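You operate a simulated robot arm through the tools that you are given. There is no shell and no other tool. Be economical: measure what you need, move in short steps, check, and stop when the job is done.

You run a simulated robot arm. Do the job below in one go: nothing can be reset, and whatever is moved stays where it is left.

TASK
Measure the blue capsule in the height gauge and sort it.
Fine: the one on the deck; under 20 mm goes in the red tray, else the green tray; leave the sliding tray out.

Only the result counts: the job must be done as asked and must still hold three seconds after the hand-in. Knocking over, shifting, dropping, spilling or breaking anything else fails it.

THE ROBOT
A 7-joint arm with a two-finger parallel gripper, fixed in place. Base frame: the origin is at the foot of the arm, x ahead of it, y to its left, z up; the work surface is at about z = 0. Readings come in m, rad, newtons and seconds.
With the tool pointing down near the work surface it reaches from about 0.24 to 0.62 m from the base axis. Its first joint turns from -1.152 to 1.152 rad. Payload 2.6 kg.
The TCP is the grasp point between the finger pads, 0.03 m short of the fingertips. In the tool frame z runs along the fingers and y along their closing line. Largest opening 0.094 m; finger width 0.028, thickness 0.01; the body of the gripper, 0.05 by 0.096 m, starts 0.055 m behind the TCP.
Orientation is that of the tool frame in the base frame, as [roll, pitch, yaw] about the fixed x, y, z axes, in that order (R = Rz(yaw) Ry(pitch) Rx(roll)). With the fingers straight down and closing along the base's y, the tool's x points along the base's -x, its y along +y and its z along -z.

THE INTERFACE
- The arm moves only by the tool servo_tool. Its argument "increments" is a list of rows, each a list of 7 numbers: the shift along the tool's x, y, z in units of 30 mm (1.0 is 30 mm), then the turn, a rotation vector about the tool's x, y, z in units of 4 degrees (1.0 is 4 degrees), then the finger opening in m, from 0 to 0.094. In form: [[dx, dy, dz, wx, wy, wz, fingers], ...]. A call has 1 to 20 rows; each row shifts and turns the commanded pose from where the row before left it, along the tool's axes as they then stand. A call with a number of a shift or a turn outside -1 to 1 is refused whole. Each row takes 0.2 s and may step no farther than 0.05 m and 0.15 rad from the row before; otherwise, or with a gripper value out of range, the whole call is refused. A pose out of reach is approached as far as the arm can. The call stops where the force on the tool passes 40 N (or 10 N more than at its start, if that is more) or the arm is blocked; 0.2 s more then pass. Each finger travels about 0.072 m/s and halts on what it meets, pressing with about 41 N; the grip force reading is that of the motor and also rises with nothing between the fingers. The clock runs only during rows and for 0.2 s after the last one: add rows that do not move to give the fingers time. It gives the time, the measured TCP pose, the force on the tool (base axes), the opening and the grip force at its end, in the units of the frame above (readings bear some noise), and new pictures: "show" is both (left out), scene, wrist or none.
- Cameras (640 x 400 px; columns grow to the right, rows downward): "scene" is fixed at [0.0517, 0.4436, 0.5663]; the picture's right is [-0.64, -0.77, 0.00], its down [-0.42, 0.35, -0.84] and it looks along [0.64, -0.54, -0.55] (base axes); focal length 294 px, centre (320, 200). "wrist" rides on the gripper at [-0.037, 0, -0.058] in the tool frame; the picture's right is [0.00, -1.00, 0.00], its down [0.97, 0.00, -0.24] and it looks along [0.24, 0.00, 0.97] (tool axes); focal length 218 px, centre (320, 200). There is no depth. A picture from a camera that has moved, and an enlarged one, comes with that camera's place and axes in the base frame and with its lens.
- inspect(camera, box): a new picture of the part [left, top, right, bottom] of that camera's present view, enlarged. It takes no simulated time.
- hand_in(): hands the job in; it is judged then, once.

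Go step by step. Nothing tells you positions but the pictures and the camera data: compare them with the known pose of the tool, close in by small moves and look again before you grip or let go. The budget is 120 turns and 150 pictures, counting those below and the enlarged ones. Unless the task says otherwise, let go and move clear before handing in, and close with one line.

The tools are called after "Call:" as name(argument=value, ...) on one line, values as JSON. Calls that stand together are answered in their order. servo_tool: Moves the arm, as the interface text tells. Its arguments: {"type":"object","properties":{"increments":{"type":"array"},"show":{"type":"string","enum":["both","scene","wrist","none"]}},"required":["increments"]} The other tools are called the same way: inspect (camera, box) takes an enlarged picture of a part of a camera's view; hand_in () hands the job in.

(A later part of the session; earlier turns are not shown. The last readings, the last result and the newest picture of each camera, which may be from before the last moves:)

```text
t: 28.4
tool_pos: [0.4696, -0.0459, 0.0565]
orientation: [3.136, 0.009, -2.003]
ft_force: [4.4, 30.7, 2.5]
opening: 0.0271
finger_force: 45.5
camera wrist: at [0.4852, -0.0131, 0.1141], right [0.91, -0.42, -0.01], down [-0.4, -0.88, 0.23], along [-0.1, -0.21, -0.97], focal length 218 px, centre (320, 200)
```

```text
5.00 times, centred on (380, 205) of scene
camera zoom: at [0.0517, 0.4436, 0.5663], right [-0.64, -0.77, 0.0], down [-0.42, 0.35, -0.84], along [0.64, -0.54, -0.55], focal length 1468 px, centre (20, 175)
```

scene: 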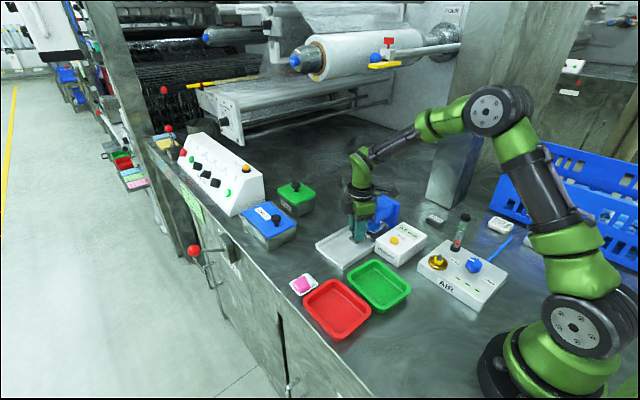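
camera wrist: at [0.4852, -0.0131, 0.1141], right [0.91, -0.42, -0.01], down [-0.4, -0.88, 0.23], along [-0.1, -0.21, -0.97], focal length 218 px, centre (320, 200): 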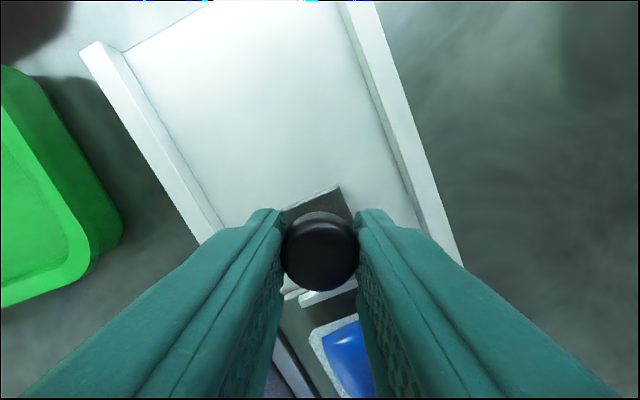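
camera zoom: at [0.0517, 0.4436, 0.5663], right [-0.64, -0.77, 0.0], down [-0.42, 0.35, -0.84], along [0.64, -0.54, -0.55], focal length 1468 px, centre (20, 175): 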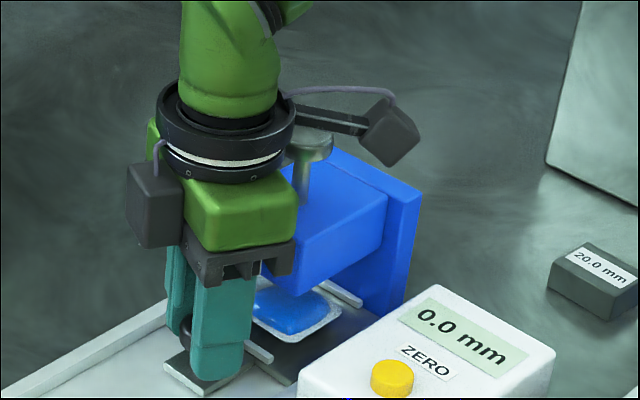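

The y force reads +31 N at a travel of 0.116 m, which matches the end stop. I'll relieve the push, open, and lift away to look.

Call:
servo_tool(increments=[[-0.15, 0.07, 0, 0, 0, 0, 0.024], [0, 0, 0, 0, 0, 0, 0.04], [0, 0, 0, 0, 0, 0, 0.05], [-0.05, 0.02, -0.5, 0, 0, 0, 0.05], [-0.3, 0.14, -0.9, 0, 0, 0, 0.05], [-0.3, 0.14, -0.9, 0, 0, 0, 0.05], [0, 0, -0.9, 0, 0, 0, 0.05], [0, 0, -0.9, 0, 0, 0, 0.05], [0, 0, -0.9, 0, 0, 0, 0.03], [0, 0, 0, 0, 0, 0, 0.01], [0, 0, 0, 0, 0, 0, 0.0], [0, 0, 0, 0, 0, 0, 0.0]])

Call:
inspect(camera="scene", box=[320, 170, 430, 260])

Call:
inspect(camera="wrist", box=[220, 180, 420, 400])

```text
t: 31.0
tool_pos: [0.4708, -0.0242, 0.2073]
orientation: [-3.141, 0.0, -2.009]
ft_force: [-0.7, 1.2, -0.2]
opening: 0.0002
finger_force: 33.0
camera wrist: at [0.4852, 0.0072, 0.2639], right [0.91, -0.42, 0.0], down [-0.41, -0.88, 0.24], along [-0.1, -0.22, -0.97], focal length 218 px, centre (320, 200)
```

scene: 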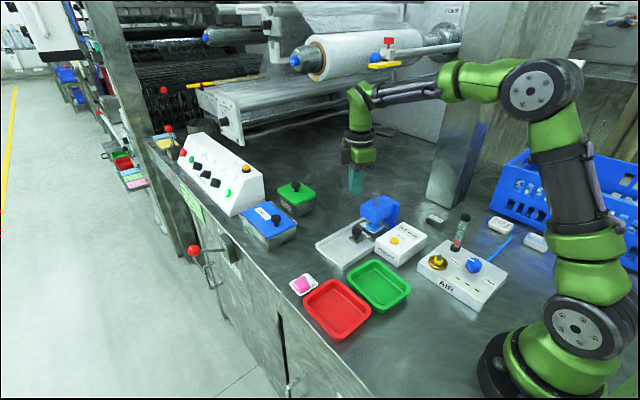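
wrist: 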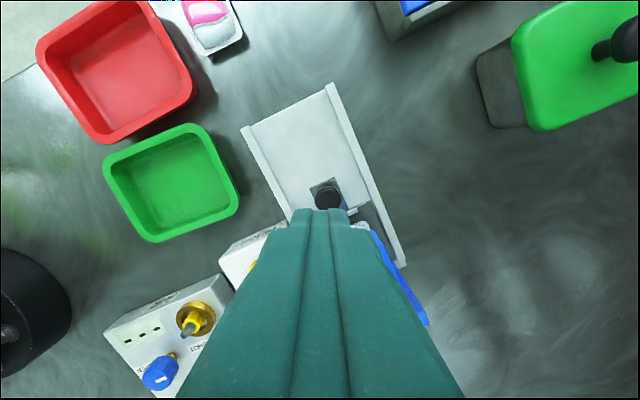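

```text
4.44 times, centred on (375, 215) of scene
camera zoom: at [0.0517, 0.4436, 0.5663], right [-0.64, -0.77, 0.0], down [-0.42, 0.35, -0.84], along [0.64, -0.54, -0.55], focal length 1305 px, centre (76, 133)
```

zoom: 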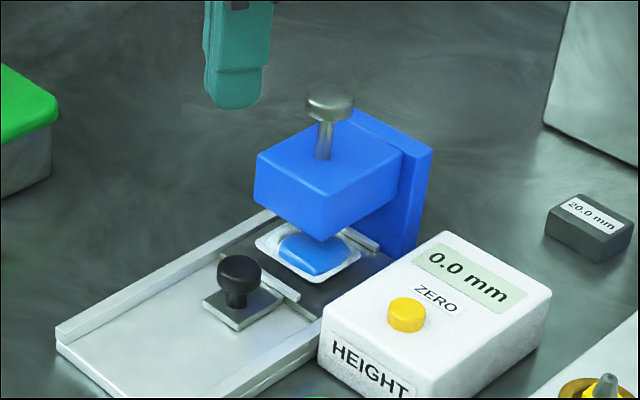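

```text
1.82 times, centred on (320, 290) of wrist
camera zoom: at [0.4852, 0.0072, 0.2639], right [0.91, -0.42, 0.0], down [-0.41, -0.88, 0.24], along [-0.1, -0.22, -0.97], focal length 397 px, centre (320, 36)
```

zoom: 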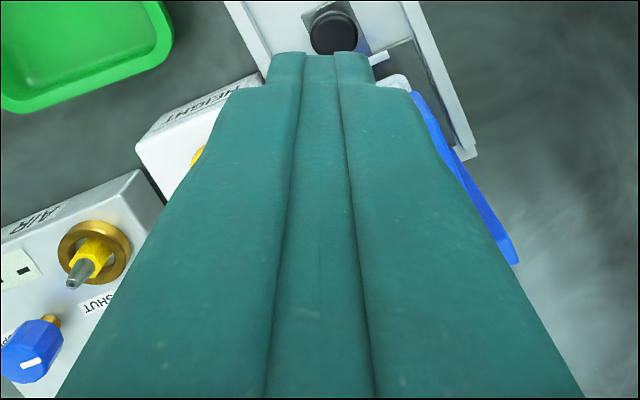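

The tray is home with the capsule under the head, and the readout still says 0.0, so the plunger has to be pressed down. I'm moving the closed fingertips over it at (0.470, -0.113).

Call:
servo_tool(increments=[[0.9, -0.42, 0, 0, 0, 0, 0.0], [0.9, -0.42, 0, 0, 0, 0, 0.0], [0.9, -0.42, 0, 0, 0, 0, 0.0], [0, 0, 0.5, 0, 0, 0, 0.0], [0, 0, 0.2, 0, 0, 0, 0.0], [0, 0, 0, 0, 0, 0, 0.0]], show="wrist")

Call:
inspect(camera="scene", box=[320, 150, 430, 240])

```text
t: 32.4
tool_pos: [0.4705, -0.1159, 0.1846]
orientation: [3.14, -0.001, -2.007]
ft_force: [0.6, -0.2, -0.2]
opening: 0.0
finger_force: 32.8
camera wrist: at [0.4848, -0.0822, 0.2429], right [0.91, -0.42, 0.0], down [-0.41, -0.88, 0.24], along [-0.1, -0.22, -0.97], focal length 218 px, centre (320, 200)
```

wrist: 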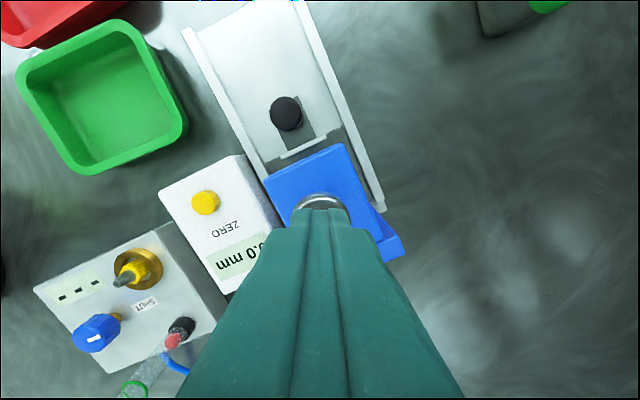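

```text
4.44 times, centred on (375, 195) of scene
camera zoom: at [0.0517, 0.4436, 0.5663], right [-0.64, -0.77, 0.0], down [-0.42, 0.35, -0.84], along [0.64, -0.54, -0.55], focal length 1305 px, centre (76, 222)
```

zoom: 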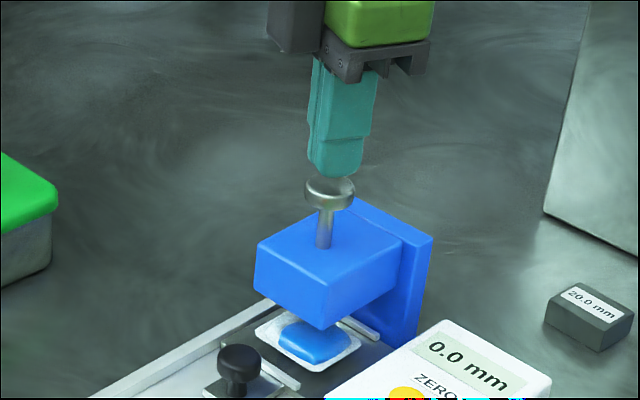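

The fingertips are centred over the plunger. I'm pressing gently in small steps.

Call:
servo_tool(increments=[[0, 0, 0.2, 0, 0, 0, 0.0], [0, 0, 0.15, 0, 0, 0, 0.0], [0, 0, 0.1, 0, 0, 0, 0.0], [0, 0, 0.1, 0, 0, 0, 0.0], [0, 0, 0.1, 0, 0, 0, 0.0], [0, 0, 0, 0, 0, 0, 0.0]], show="none")

Call:
inspect(camera="scene", box=[320, 150, 430, 260])

```text
t: 33.8
tool_pos: [0.4691, -0.115, 0.1655]
orientation: [3.141, 0.0, -2.008]
ft_force: [-1.0, -0.5, 0.7]
opening: 0.0001
finger_force: 33.3
```

```text
3.64 times, centred on (375, 205) of scene
camera zoom: at [0.0517, 0.4436, 0.5663], right [-0.64, -0.77, 0.0], down [-0.42, 0.35, -0.84], along [0.64, -0.54, -0.55], focal length 1067 px, centre (120, 182)
```

zoom: 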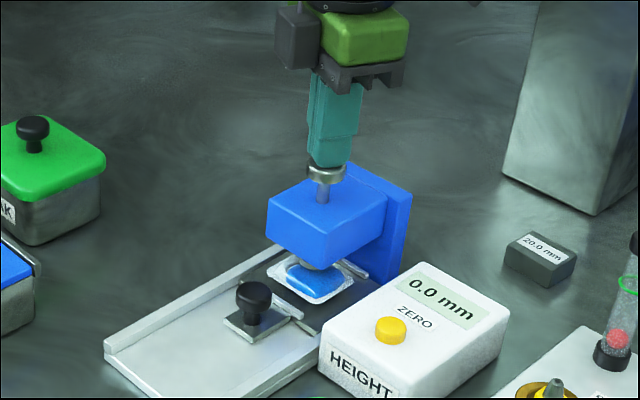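

The plunger is moving and its foot now shows below the head. I'm continuing down.

Call:
servo_tool(increments=[[0, 0, 0.1, 0, 0, 0, 0.0], [0, 0, 0.1, 0, 0, 0, 0.0], [0, 0, 0.1, 0, 0, 0, 0.0], [0, 0, 0, 0, 0, 0, 0.0]], show="none")

Call:
inspect(camera="scene", box=[320, 150, 430, 260])

```text
t: 34.8
tool_pos: [0.4707, -0.1153, 0.1586]
orientation: [-3.137, 0.0, -2.009]
ft_force: [-9.2, 0.1, 22.6]
opening: 0.0002
finger_force: 32.8
```

```text
3.64 times, centred on (375, 205) of scene
camera zoom: at [0.0516, 0.4436, 0.5663], right [-0.64, -0.77, 0.0], down [-0.42, 0.35, -0.84], along [0.64, -0.54, -0.55], focal length 1067 px, centre (120, 182)
```

zoom: 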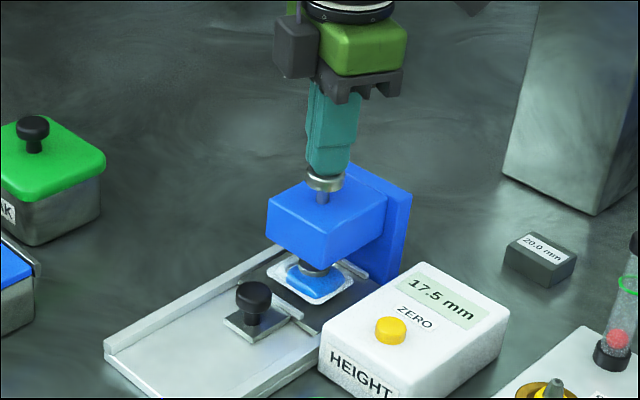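

Call:
inspect(camera="scene", box=[385, 220, 420, 245])

Call:
servo_tool(increments=[[0, 0, 0.05, 0, 0, 0, 0.0], [0, 0, 0, 0, 0, 0, 0.0]], show="none")

Call:
inspect(camera="scene", box=[350, 200, 430, 260])

```text
16.00 times, centred on (402, 232) of scene
camera zoom: at [0.0516, 0.4436, 0.5663], right [-0.64, -0.77, 0.0], down [-0.42, 0.35, -0.84], along [0.64, -0.54, -0.55], focal length 4696 px, centre (-1000, -320)
```

zoom: 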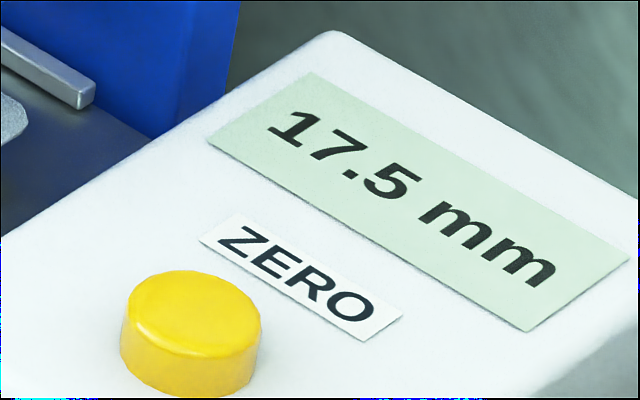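

```text
t: 35.2
tool_pos: [0.4697, -0.1146, 0.16]
orientation: [-3.136, 0.003, -2.011]
ft_force: [-5.2, 0.3, 8.1]
opening: 0.0002
finger_force: 33.1
stopped in row 2: the force on the tool passed its limit (the readings are from after the stop); the commanded pose is now the measured one
```

```text
6.67 times, centred on (390, 230) of scene
camera zoom: at [0.0517, 0.4436, 0.5663], right [-0.64, -0.77, 0.0], down [-0.42, 0.35, -0.84], along [0.64, -0.54, -0.55], focal length 1957 px, centre (-147, 0)
```

zoom: 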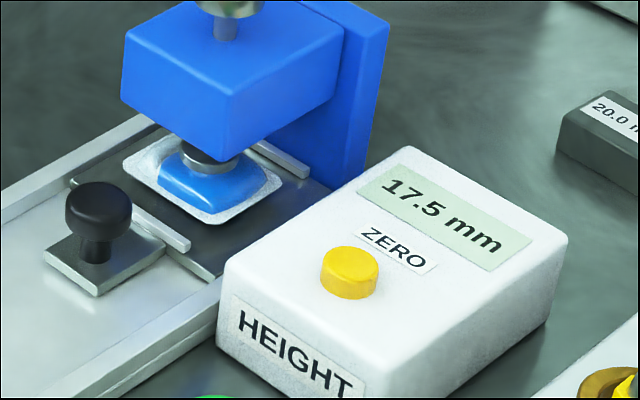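

The gauge reads a firm 17.5 mm with the foot seated on the capsule. Since there's a ZERO button and a reference block, I'll check the gauge's zero before trusting it. First I'm lifting off the plunger.

Call:
servo_tool(increments=[[0, 0, -0.3, 0, 0, 0, 0.0], [0, 0, -0.6, 0, 0, 0, 0.0], [0, 0, -0.7, 0, 0, 0, 0.0], [-0.9, 0.42, 0, 0, 0, 0, 0.0], [-0.9, 0.42, 0, 0, 0, 0, 0.05], [-0.36, 0.17, 0, 0, 0, 0, 0.056], [0, 0, 0, 0, 0, 0, 0.056]])

Call:
inspect(camera="scene", box=[320, 170, 430, 260])

```text
t: 36.9
tool_pos: [0.4711, -0.0449, 0.2061]
orientation: [-3.139, 0.001, -2.01]
ft_force: [-0.9, 0.3, -0.7]
opening: 0.0559
finger_force: 0.0
camera wrist: at [0.4852, -0.0102, 0.2638], right [0.91, -0.42, 0.0], down [-0.41, -0.88, 0.24], along [-0.1, -0.22, -0.97], focal length 218 px, centre (320, 200)
```

scene: 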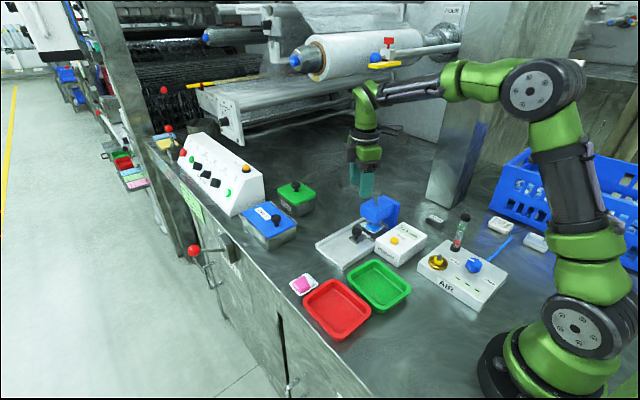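
wrist: 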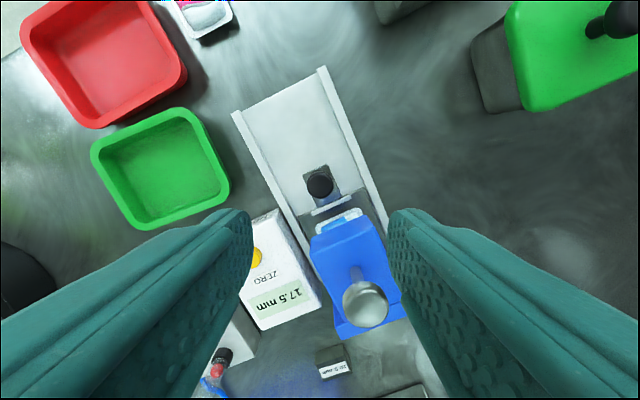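

```text
4.44 times, centred on (375, 215) of scene
camera zoom: at [0.0517, 0.4436, 0.5663], right [-0.64, -0.77, 0.0], down [-0.42, 0.35, -0.84], along [0.64, -0.54, -0.55], focal length 1305 px, centre (76, 133)
```

zoom: 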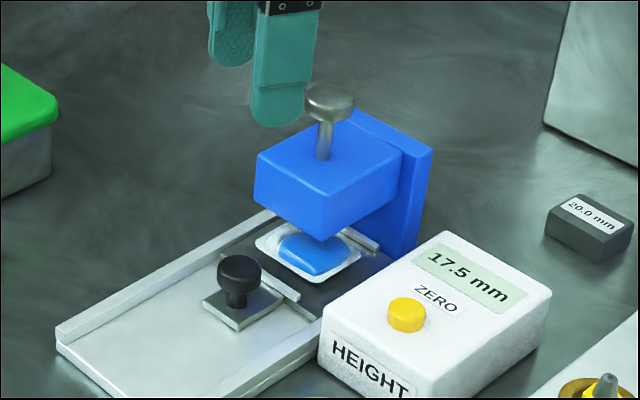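

The reading is held on the display and the plunger sprang back. I'm descending onto the knob, gripping it, and pulling the tray out.

Call:
servo_tool(increments=[[0.015, 0.02, 0.9, 0, 0, 0, 0.056], [0, 0, 0.9, 0, 0, 0, 0.056], [0, 0, 0.9, 0, 0, 0, 0.056], [0, 0, 0.9, 0, 0, 0, 0.056], [0, 0, 0.9, 0, 0, 0, 0.056], [0, 0, 0.4, 0, 0, 0, 0.056], [0, 0, 0.05, 0, 0, 0, 0.056], [0, 0, 0, 0, 0, 0, 0.056]], show="wrist")

```text
t: 38.6
tool_pos: [0.4698, -0.0437, 0.0584]
orientation: [-3.138, 0.003, -2.007]
ft_force: [-0.4, -1.1, 0.2]
opening: 0.0561
finger_force: 0.1
camera wrist: at [0.485, -0.0103, 0.1147], right [0.91, -0.42, 0.0], down [-0.41, -0.88, 0.24], along [-0.1, -0.22, -0.97], focal length 218 px, centre (320, 200)
```

wrist: 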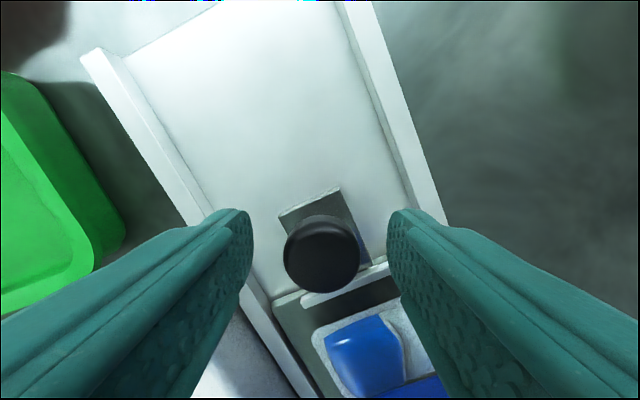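

Call:
servo_tool(increments=[[0, 0, 0.05, 0, 0, 0, 0.04], [0, 0, 0, 0, 0, 0, 0.024], [0, 0, 0, 0, 0, 0, 0.024], [0, 0, 0, 0, 0, 0, 0.024], [-0.2, 0.094, 0, 0, 0, 0, 0.024], [-0.302, 0.141, 0, 0, 0, 0, 0.024], [-0.302, 0.141, 0, 0, 0, 0, 0.024], [-0.302, 0.141, 0, 0, 0, 0, 0.024], [-0.302, 0.141, 0, 0, 0, 0, 0.024], [-0.302, 0.141, 0, 0, 0, 0, 0.024], [-0.302, 0.141, 0, 0, 0, 0, 0.024], [-0.302, 0.141, 0, 0, 0, 0, 0.024], [-0.302, 0.141, 0, 0, 0, 0, 0.024], [-0.302, 0.141, 0, 0, 0, 0, 0.024], [-0.302, 0.141, 0, 0, 0, 0, 0.024], [-0.25, 0.117, 0, 0, 0, 0, 0.024], [0, 0, 0, 0, 0, 0, 0.024]])

Call:
inspect(camera="scene", box=[300, 185, 430, 275])

```text
t: 42.2
tool_pos: [0.4708, 0.0722, 0.0564]
orientation: [-3.14, 0.0, -2.008]
ft_force: [-11.1, -2.8, 15.6]
opening: 0.0269
finger_force: 44.6
camera wrist: at [0.4857, 0.1043, 0.1136], right [0.91, -0.42, 0.0], down [-0.41, -0.88, 0.24], along [-0.1, -0.22, -0.97], focal length 218 px, centre (320, 200)
```

scene: 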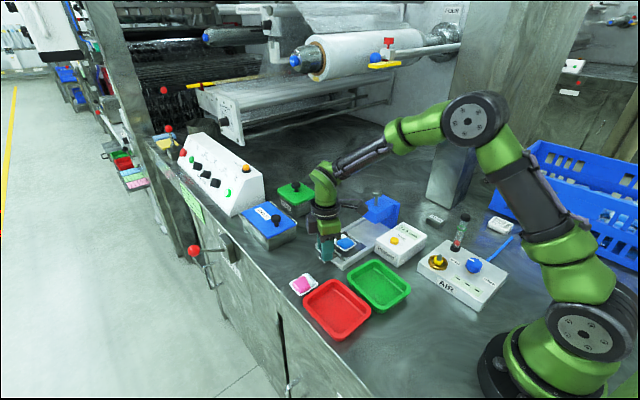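
wrist: 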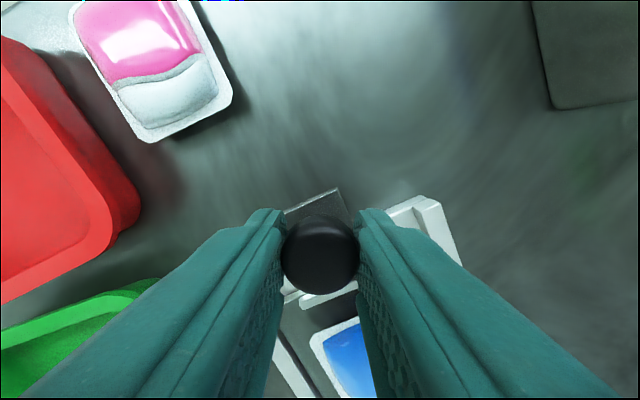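

```text
4.44 times, centred on (365, 230) of scene
camera zoom: at [0.0516, 0.4436, 0.5663], right [-0.64, -0.77, 0.0], down [-0.42, 0.35, -0.84], along [0.64, -0.54, -0.55], focal length 1305 px, centre (120, 67)
```

zoom: 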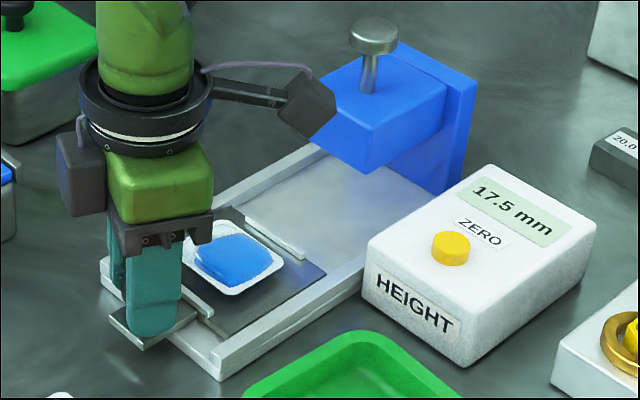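

The tray is out and the capsule is still in place. I'm releasing the knob, rising, turning back to closing along x, and looking down on the capsule.

Call:
servo_tool(increments=[[0, 0, 0, 0, 0, 0, 0.04], [0, 0, 0, 0, 0, 0, 0.056], [0, 0, -0.5, 0, 0, 0, 0.064], [0, 0, -0.9, 0, 0, 0, 0.064], [0, 0, -0.9, 0, 0, 0, 0.064], [0, 0, 0, 0, 0, -0.9, 0.064], [0, 0, 0, 0, 0, -0.9, 0.064], [0, 0, 0, 0, 0, -0.9, 0.064], [0, 0, 0, 0, 0, -0.9, 0.064], [0, 0, 0, 0, 0, -0.9, 0.064], [0, 0, 0, 0, 0, -0.9, 0.064], [0, 0, 0, 0, 0, -0.85, 0.064], [0.8, 0, 0, 0, 0, 0, 0.064], [0.8, 0, 0, 0, 0, 0, 0.064], [0.74, 0, 0, 0, 0, 0, 0.064], [0, 0, 0, 0, 0, 0, 0.064]])

Call:
inspect(camera="wrist", box=[240, 60, 400, 260])

```text
t: 45.6
tool_pos: [0.4695, 0.0006, 0.1249]
orientation: [-3.139, 0.001, -1.571]
ft_force: [0.0, 0.3, -0.4]
opening: 0.064
finger_force: 0.1
camera wrist: at [0.4695, 0.0373, 0.1826], right [1.0, 0.0, 0.0], down [0.0, -0.97, 0.24], along [0.0, -0.24, -0.97], focal length 218 px, centre (320, 200)
```

scene: 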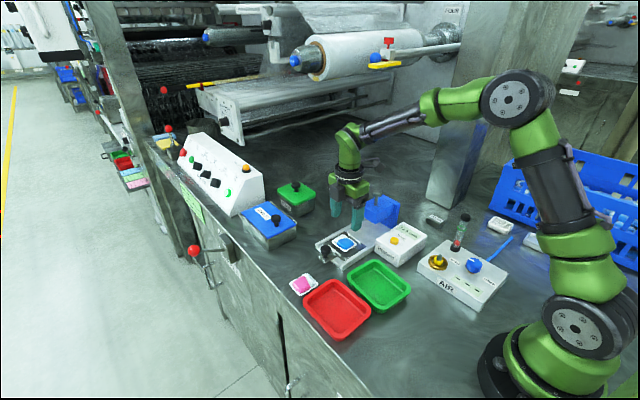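
wrist: 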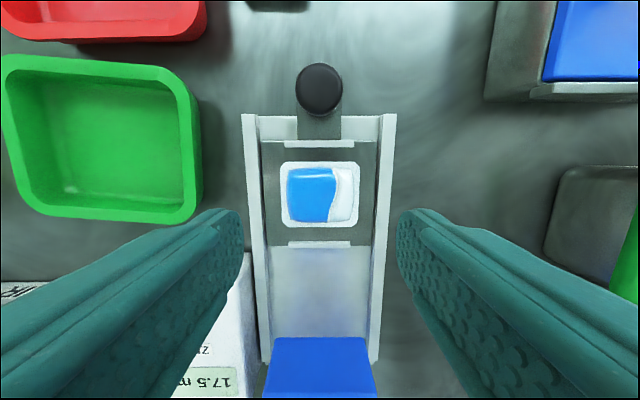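

```text
2.00 times, centred on (320, 160) of wrist
camera zoom: at [0.4695, 0.0373, 0.1826], right [1.0, 0.0, 0.0], down [0.0, -0.97, 0.24], along [0.0, -0.24, -0.97], focal length 436 px, centre (320, 280)
```

zoom: 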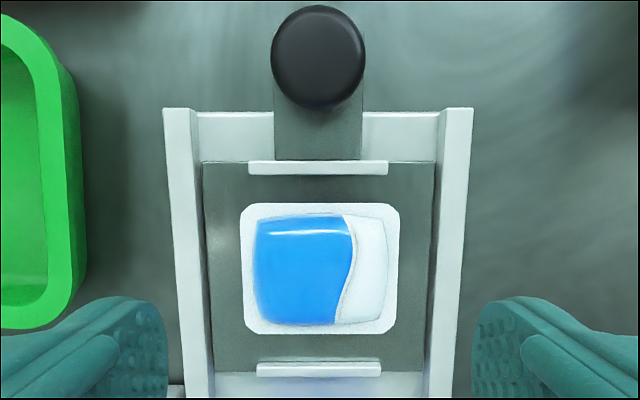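

The capsule is at (0.4695, 0.002), unchanged in the tray. I'm descending to the same grip height and picking it up.

Call:
servo_tool(increments=[[-0.05, 0, 0.8, 0, 0, 0, 0.064], [0, 0, 0.8, 0, 0, 0, 0.064], [0, 0, 0.5, 0, 0, 0, 0.064], [0, 0, 0.25, 0, 0, 0, 0.064], [0, 0, 0, 0, 0, 0, 0.064], [0, 0, 0, 0, 0, 0, 0.05], [0, 0, 0, 0, 0, 0, 0.045], [0, 0, 0, 0, 0, 0, 0.045], [0, 0, 0, 0, 0, 0, 0.045]], show="wrist")

```text
t: 47.6
tool_pos: [0.471, 0.0033, 0.0539]
orientation: [-3.138, 0.001, -1.572]
ft_force: [0.4, -0.2, -0.7]
opening: 0.0485
finger_force: 41.0
camera wrist: at [0.4701, 0.0396, 0.1117], right [1.0, 0.0, 0.0], down [0.0, -0.97, 0.24], along [0.0, -0.24, -0.97], focal length 218 px, centre (320, 200)
```

wrist: 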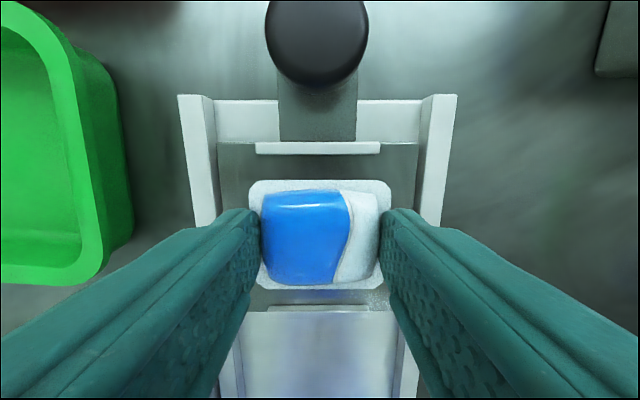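

The capsule is gripped again. I'm lifting it and carrying it over the red tray, centred near (0.337, 0.157).

Call:
servo_tool(increments=[[0, 0, -0.4, 0, 0, 0, 0.045], [0, 0, -0.8, 0, 0, 0, 0.045], [0, 0, -0.9, 0, 0, 0, 0.045], [0, 0, -0.9, 0, 0, 0, 0.045], [0, 0, -0.7, 0, 0, 0, 0.045], [-0.736, 0.64, 0, 0, 0, 0, 0.045], [-0.736, 0.64, 0, 0, 0, 0, 0.045], [-0.736, 0.64, 0, 0, 0, 0, 0.045], [-0.736, 0.64, 0, 0, 0, 0, 0.045], [-0.736, 0.64, 0, 0, 0, 0, 0.045], [-0.736, 0.64, 0, 0, 0, 0, 0.045], [-0.736, 0.64, 0, 0, 0, 0, 0.045], [0, 0, 0, 0, 0, 0, 0.045]])

```text
t: 50.5
tool_pos: [0.3349, 0.1594, 0.1643]
orientation: [-3.139, 0.0, -1.574]
ft_force: [0.1, -0.2, 0.0]
opening: 0.0489
finger_force: 40.8
camera wrist: at [0.3343, 0.1952, 0.2223], right [1.0, 0.0, 0.0], down [0.0, -0.97, 0.24], along [0.0, -0.24, -0.97], focal length 218 px, centre (320, 200)
```

scene: 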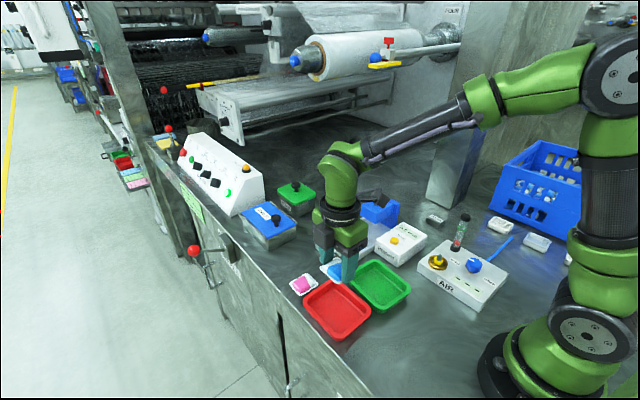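
wrist: 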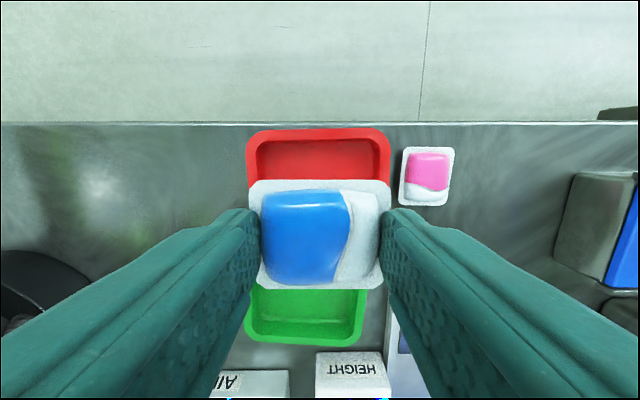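

The red tray's rim centre is at about (0.334, 0.155), so I'm aligned within a few millimetres. I'm lowering the capsule into it.

Call:
servo_tool(increments=[[0.12, 0, 0.7, 0, 0, 0, 0.045], [0, 0, 0.9, 0, 0, 0, 0.045], [0, 0, 0.9, 0, 0, 0, 0.045], [0, 0, 0.9, 0, 0, 0, 0.045], [0, 0, 0.5, 0, 0, 0, 0.045], [0, 0, 0.12, 0, 0, 0, 0.045], [0, 0, 0, 0, 0, 0, 0.045]])

Call:
inspect(camera="scene", box=[280, 230, 420, 350])

```text
t: 52.0
tool_pos: [0.3361, 0.154, 0.0431]
orientation: [-3.138, 0.0, -1.572]
ft_force: [-0.6, -0.3, 0.0]
opening: 0.0486
finger_force: 40.9
camera wrist: at [0.3358, 0.1901, 0.1015], right [1.0, 0.0, 0.0], down [0.0, -0.97, 0.24], along [0.0, -0.24, -0.97], focal length 218 px, centre (320, 200)
```

scene: 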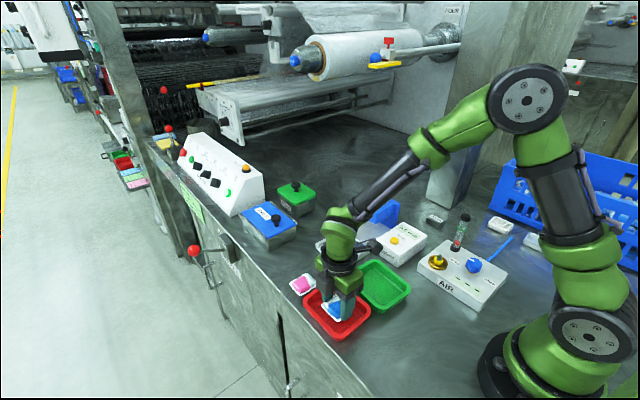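
wrist: 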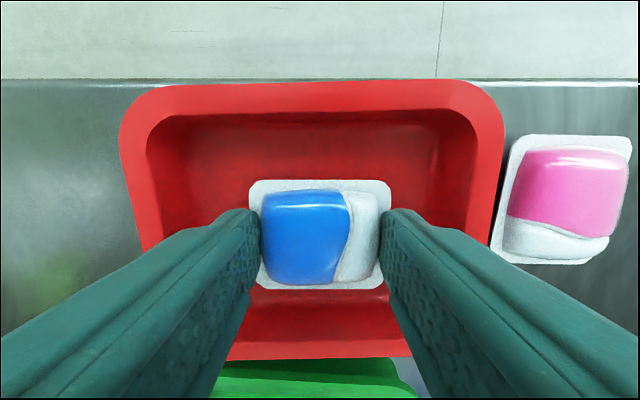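

```text
3.33 times, centred on (350, 290) of scene
camera zoom: at [0.0517, 0.4436, 0.5663], right [-0.64, -0.77, 0.0], down [-0.42, 0.35, -0.84], along [0.64, -0.54, -0.55], focal length 978 px, centre (220, -100)
```

zoom: 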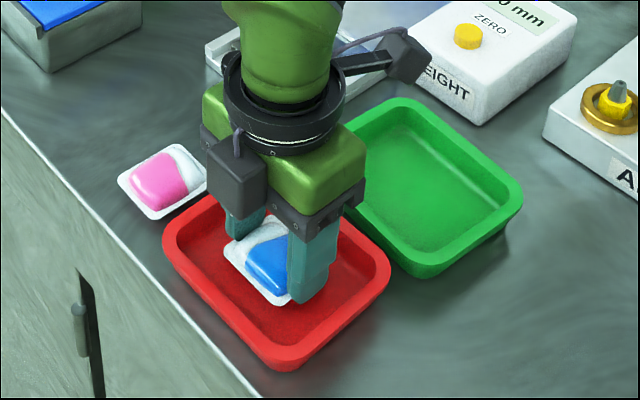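

Everything is centred and not yet touching. I'll lower a few millimetres to contact, release, and rise.

Call:
servo_tool(increments=[[0, 0, 0.07, 0, 0, 0, 0.045], [0, 0, 0.07, 0, 0, 0, 0.045], [0, 0, 0, 0, 0, 0, 0.045]], show="none")

```text
t: 52.9
tool_pos: [0.3362, 0.1541, 0.0391]
orientation: [-3.138, -0.001, -1.573]
ft_force: [-1.0, -0.5, 4.0]
opening: 0.0486
finger_force: 40.9
```

Call:
servo_tool(increments=[[0, 0, 0, 0, 0, 0, 0.054], [0, 0, 0, 0, 0, 0, 0.062], [0, 0, 0, 0, 0, 0, 0.062], [0, 0, -0.5, 0, 0, 0, 0.062], [0, 0, -0.9, 0, 0, 0, 0.062], [0, 0, -0.9, 0, 0, 0, 0.062], [0, 0, -0.9, 0, 0, 0, 0.062], [0, 0, -0.9, 0, 0, 0, 0.062], [0, 0, 0, 0, 0, 0, 0.062]])

Call:
inspect(camera="scene", box=[280, 220, 430, 350])

```text
t: 54.9
tool_pos: [0.3349, 0.1541, 0.1635]
orientation: [-3.137, 0.001, -1.574]
ft_force: [0.3, -0.1, -0.3]
opening: 0.0619
finger_force: 0.0
camera wrist: at [0.3353, 0.1901, 0.2214], right [1.0, 0.0, 0.0], down [0.0, -0.97, 0.24], along [0.0, -0.24, -0.97], focal length 218 px, centre (320, 200)
```

scene: 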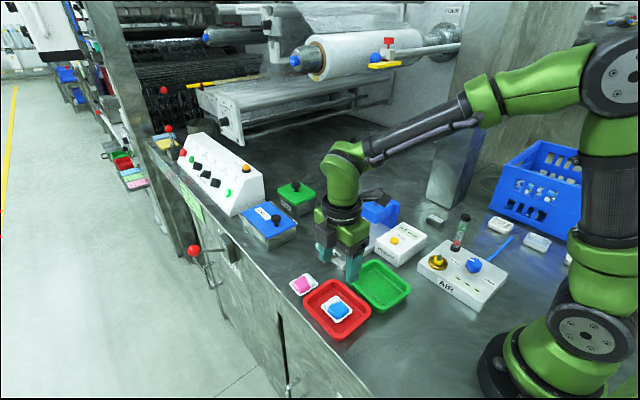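
wrist: 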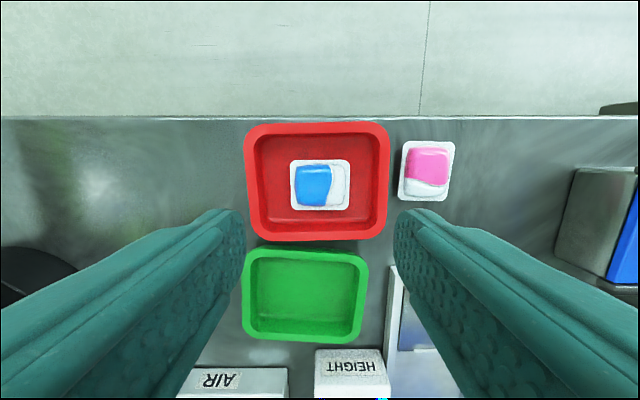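

```text
3.08 times, centred on (355, 285) of scene
camera zoom: at [0.0517, 0.4436, 0.5663], right [-0.64, -0.77, 0.0], down [-0.42, 0.35, -0.84], along [0.64, -0.54, -0.55], focal length 903 px, centre (212, -62)
```

zoom: 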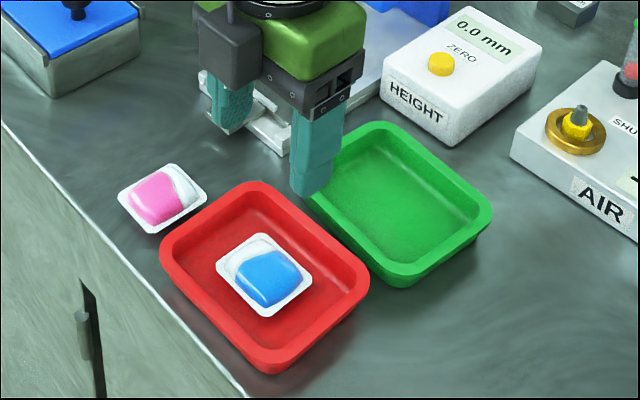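

The capsule is in the red tray and the display has gone back to an idle 0.0. I still want to confirm the gauge's zero by pressing the plunger on the empty tray, so I'm heading back to the knob at the 25° angle.

Call:
servo_tool(increments=[[0.458, -0.753, 0, 0, 0, 0, 0.056], [0.458, -0.753, 0, 0, 0, 0, 0.056], [0.458, -0.753, 0, 0, 0, 0, 0.056], [0.458, -0.753, 0, 0, 0, 0, 0.056], [0.458, -0.753, 0, 0, 0, 0, 0.056], [0.458, -0.753, 0, 0, 0, 0, 0.056], [0, 0, 0, 0, 0, 0.9, 0.056], [0, 0, 0, 0, 0, 0.9, 0.056], [0, 0, 0, 0, 0, 0.9, 0.056], [0, 0, 0, 0, 0, 0.9, 0.056], [0, 0, 0, 0, 0, 0.9, 0.056], [0, 0, 0, 0, 0, 0.9, 0.056], [0, 0, 0, 0, 0, 0.85, 0.056], [0, 0, 0.9, 0, 0, 0, 0.056], [0, 0, 0.9, 0, 0, 0, 0.056], [0, 0, 0.5, 0, 0, 0, 0.056], [0, 0, 0, 0, 0, 0, 0.056]], show="wrist")

```text
t: 58.5
tool_pos: [0.4722, 0.0705, 0.095]
orientation: [-3.138, 0.002, -2.01]
ft_force: [-0.2, 1.0, 0.3]
opening: 0.056
finger_force: 0.0
camera wrist: at [0.4867, 0.1036, 0.152], right [0.91, -0.42, 0.0], down [-0.41, -0.88, 0.24], along [-0.1, -0.22, -0.97], focal length 218 px, centre (320, 200)
```

wrist: 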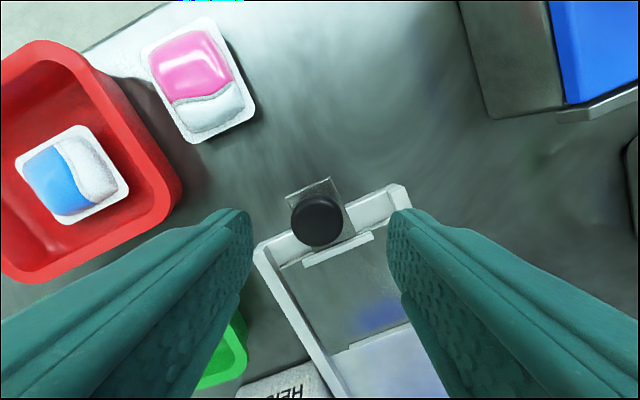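

Call:
servo_tool(increments=[[0.04, 0.045, 0.8, 0, 0, 0, 0.056], [0, 0, 0.45, 0, 0, 0, 0.056], [0, 0, 0, 0, 0, 0, 0.04], [0, 0, 0, 0, 0, 0, 0.024], [0, 0, 0, 0, 0, 0, 0.024], [0, 0, 0, 0, 0, 0, 0.024], [0.2, -0.094, 0, 0, 0, 0, 0.024], [0.302, -0.141, 0, 0, 0, 0, 0.024], [0.302, -0.141, 0, 0, 0, 0, 0.024], [0.302, -0.141, 0, 0, 0, 0, 0.024], [0.302, -0.141, 0, 0, 0, 0, 0.024], [0.302, -0.141, 0, 0, 0, 0, 0.024], [0.302, -0.141, 0, 0, 0, 0, 0.024], [0.302, -0.141, 0, 0, 0, 0, 0.024], [0.302, -0.141, 0, 0, 0, 0, 0.024], [0.302, -0.141, 0, 0, 0, 0, 0.024], [0, 0, 0, 0, 0, 0, 0.024]])

```text
t: 62.0
tool_pos: [0.4706, -0.0259, 0.0565]
orientation: [-3.133, 0.003, -2.008]
ft_force: [21.0, -0.5, -15.0]
opening: 0.0272
finger_force: 45.3
camera wrist: at [0.4849, 0.0067, 0.1145], right [0.91, -0.42, 0.01], down [-0.41, -0.88, 0.24], along [-0.09, -0.22, -0.97], focal length 218 px, centre (320, 200)
```

scene: 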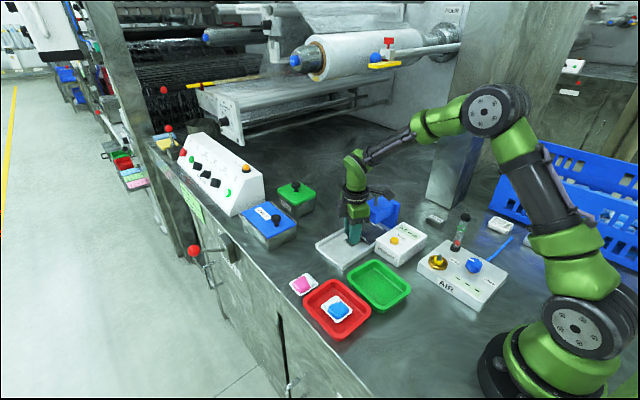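
wrist: 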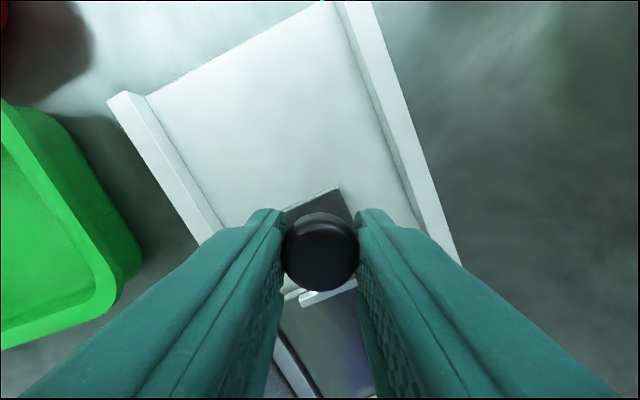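

The x side-load is 21 N, so I'll correct that by 2 mm and push the last 20 mm in.

Call:
servo_tool(increments=[[-0.028, -0.06, 0, 0, 0, 0, 0.024], [0.25, -0.117, 0, 0, 0, 0, 0.024], [0.25, -0.117, 0, 0, 0, 0, 0.024], [0.15, -0.07, 0, 0, 0, 0, 0.024], [0, 0, 0, 0, 0, 0, 0.024]], show="none")

```text
t: 63.2
tool_pos: [0.4704, -0.0449, 0.0586]
orientation: [3.14, 0.003, -2.007]
ft_force: [-13.7, 15.1, 10.1]
opening: 0.0269
finger_force: 45.2
```

The tray is at the stop. I'm releasing, lifting, closing, and moving over the plunger.

Call:
servo_tool(increments=[[-0.08, 0.04, 0, 0, 0, 0, 0.024], [0, 0, 0, 0, 0, 0, 0.04], [0, 0, 0, 0, 0, 0, 0.05], [-0.05, 0.02, -0.5, 0, 0, 0, 0.05], [-0.3, 0.14, -0.9, 0, 0, 0, 0.05], [-0.3, 0.14, -0.9, 0, 0, 0, 0.05], [0, 0, -0.9, 0, 0, 0, 0.05], [0, 0, -0.9, 0, 0, 0, 0.05], [0, 0, -0.8, 0, 0, 0, 0.03], [0, 0, 0, 0, 0, 0, 0.01], [0, 0, 0, 0, 0, 0, 0.0], [0, 0, 0, 0, 0, 0, 0.0]], show="none")

Call:
inspect(camera="scene", box=[320, 170, 430, 260])

```text
t: 65.8
tool_pos: [0.4699, -0.0225, 0.2044]
orientation: [-3.138, 0.001, -2.009]
ft_force: [-0.8, -0.1, -1.0]
opening: 0.0003
finger_force: 33.0
```

```text
4.44 times, centred on (375, 215) of scene
camera zoom: at [0.0517, 0.4436, 0.5663], right [-0.64, -0.77, 0.0], down [-0.42, 0.35, -0.84], along [0.64, -0.54, -0.55], focal length 1305 px, centre (76, 133)
```

zoom: 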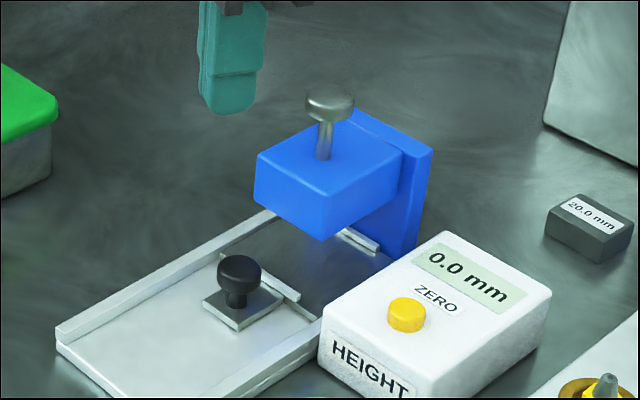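

Call:
servo_tool(increments=[[0.92, -0.43, 0, 0, 0, 0, 0.0], [0.92, -0.43, 0, 0, 0, 0, 0.0], [0.92, -0.43, 0, 0, 0, 0, 0.0], [0, 0, 0.5, 0, 0, 0, 0.0], [0, 0, 0.3, 0, 0, 0, 0.0], [0, 0, 0.2, 0, 0, 0, 0.0], [0, 0, 0.2, 0, 0, 0, 0.0], [0, 0, 0.2, 0, 0, 0, 0.0], [0, 0, 0.2, 0, 0, 0, 0.0], [0, 0, 0.2, 0, 0, 0, 0.0], [0, 0, 0, 0, 0, 0, 0.0]], show="none")

Call:
inspect(camera="scene", box=[320, 170, 430, 260])

```text
t: 68.2
tool_pos: [0.4709, -0.1134, 0.15]
orientation: [-3.138, 0.0, -2.008]
ft_force: [-0.8, -0.9, 1.9]
opening: 0.0
finger_force: 33.2
```

```text
4.44 times, centred on (375, 215) of scene
camera zoom: at [0.0517, 0.4436, 0.5663], right [-0.64, -0.77, 0.0], down [-0.42, 0.35, -0.84], along [0.64, -0.54, -0.55], focal length 1305 px, centre (76, 133)
```

zoom: 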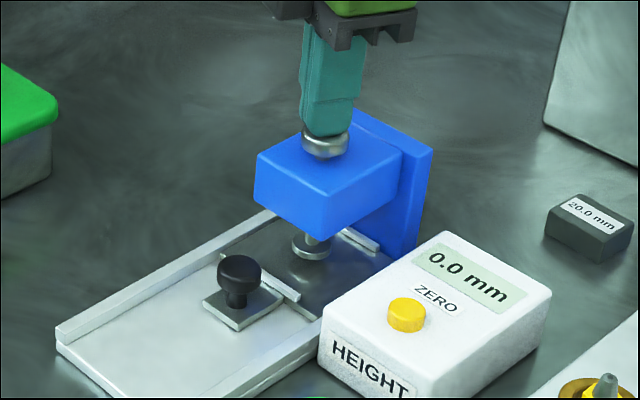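

Call:
servo_tool(increments=[[0, 0, 0.15, 0, 0, 0, 0.0], [0, 0, 0.1, 0, 0, 0, 0.0], [0, 0, 0.07, 0, 0, 0, 0.0], [0, 0, 0.07, 0, 0, 0, 0.0], [0, 0, 0, 0, 0, 0, 0.0]], show="none")

Call:
inspect(camera="scene", box=[320, 170, 430, 260])

```text
t: 69.1
tool_pos: [0.4726, -0.1141, 0.1455]
orientation: [-3.13, 0.004, -2.011]
ft_force: [-4.8, 0.2, 10.6]
opening: 0.0001
finger_force: 33.2
stopped in row 4: the force on the tool passed its limit (the readings are from after the stop); the commanded pose is now the measured one
```

```text
4.44 times, centred on (375, 215) of scene
camera zoom: at [0.0517, 0.4436, 0.5663], right [-0.64, -0.77, 0.0], down [-0.42, 0.35, -0.84], along [0.64, -0.54, -0.55], focal length 1305 px, centre (76, 133)
```

zoom: 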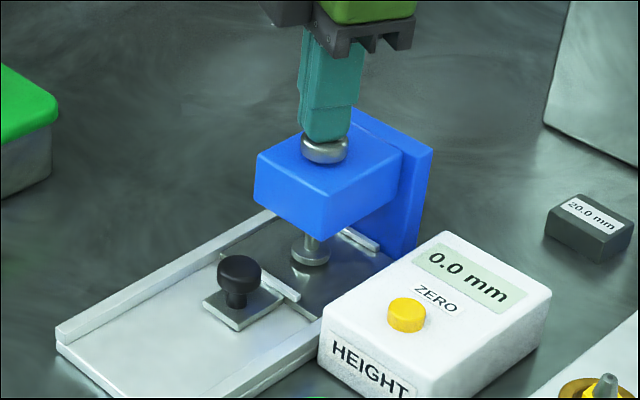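

Call:
inspect(camera="scene", box=[355, 195, 410, 245])

Call:
servo_tool(increments=[[0, 0, 0.08, 0, 0, 0, 0.0], [0, 0, 0, 0, 0, 0, 0.0]], show="none")

Call:
inspect(camera="scene", box=[355, 195, 410, 245])

```text
8.00 times, centred on (382, 220) of scene
camera zoom: at [0.0517, 0.4436, 0.5663], right [-0.64, -0.77, 0.0], down [-0.42, 0.35, -0.84], along [0.64, -0.54, -0.55], focal length 2348 px, centre (-180, 40)
```

zoom: 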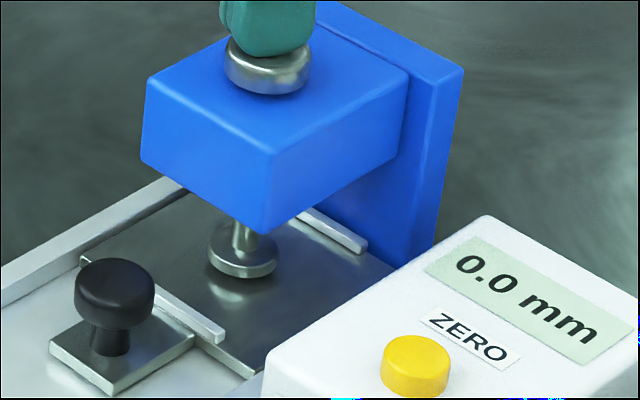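

```text
t: 69.7
tool_pos: [0.4715, -0.1145, 0.1452]
orientation: [-3.128, 0.002, -2.014]
ft_force: [-14.1, 2.6, 36.1]
opening: 0.0
finger_force: 32.8
```

```text
8.00 times, centred on (382, 220) of scene
camera zoom: at [0.0515, 0.4436, 0.5663], right [-0.64, -0.77, 0.0], down [-0.42, 0.35, -0.84], along [0.64, -0.54, -0.55], focal length 2348 px, centre (-180, 40)
```

zoom: 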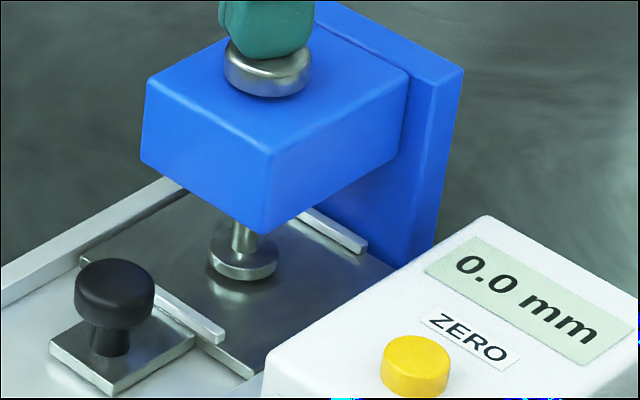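

The plunger has bottomed on the head before the foot reaches the plate, so the empty tray can't test the zero. I'll pull the tray back out and cross-check the height by fingertip touch instead.

Call:
servo_tool(increments=[[0, 0, -0.3, 0, 0, 0, 0.0], [0, 0, -0.7, 0, 0, 0, 0.0], [0, 0, -0.9, 0, 0, 0, 0.0], [-0.9, 0.42, 0, 0, 0, 0, 0.0], [-0.9, 0.42, 0, 0, 0, 0, 0.05], [-0.3, 0.14, 0, 0, 0, 0, 0.056], [0, 0, 0, 0, 0, 0, 0.056]], show="wrist")

```text
t: 71.3
tool_pos: [0.4719, -0.045, 0.1986]
orientation: [-3.132, 0.0, -2.011]
ft_force: [-0.9, -0.1, -0.2]
opening: 0.0561
finger_force: 0.1
camera wrist: at [0.4861, -0.0119, 0.2563], right [0.9, -0.43, 0.01], down [-0.42, -0.88, 0.24], along [-0.09, -0.22, -0.97], focal length 218 px, centre (320, 200)
```

wrist: 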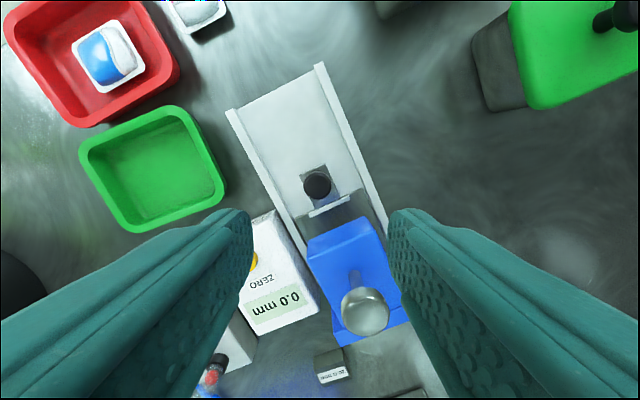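

Call:
servo_tool(increments=[[0.028, 0.05, 0.9, 0, 0, 0, 0.056], [0, 0, 0.9, 0, 0, 0, 0.056], [0, 0, 0.9, 0, 0, 0, 0.056], [0, 0, 0.9, 0, 0, 0, 0.056], [0, 0, 0.9, 0, 0, 0, 0.056], [0, 0, 0.22, 0, 0, 0, 0.056], [0, 0, 0, 0, 0, 0, 0.04], [0, 0, 0, 0, 0, 0, 0.024], [0, 0, 0, 0, 0, 0, 0.024], [0, 0, 0, 0, 0, 0, 0.024]], show="wrist")

```text
t: 73.5
tool_pos: [0.4703, -0.0447, 0.0557]
orientation: [-3.133, 0.002, -2.013]
ft_force: [-5.6, 1.9, -2.2]
opening: 0.0269
finger_force: 44.8
camera wrist: at [0.485, -0.0119, 0.1141], right [0.9, -0.43, 0.01], down [-0.42, -0.88, 0.24], along [-0.1, -0.22, -0.97], focal length 218 px, centre (320, 200)
```

wrist: 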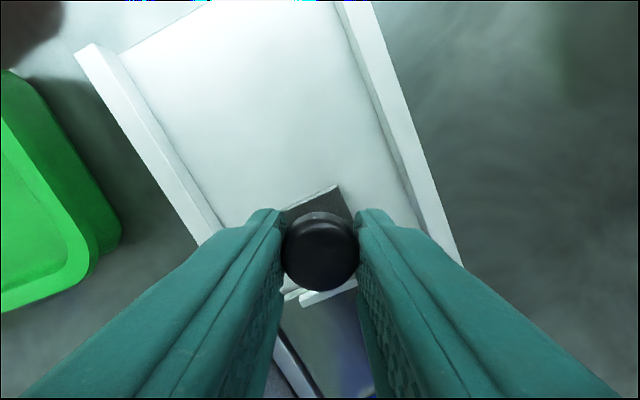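

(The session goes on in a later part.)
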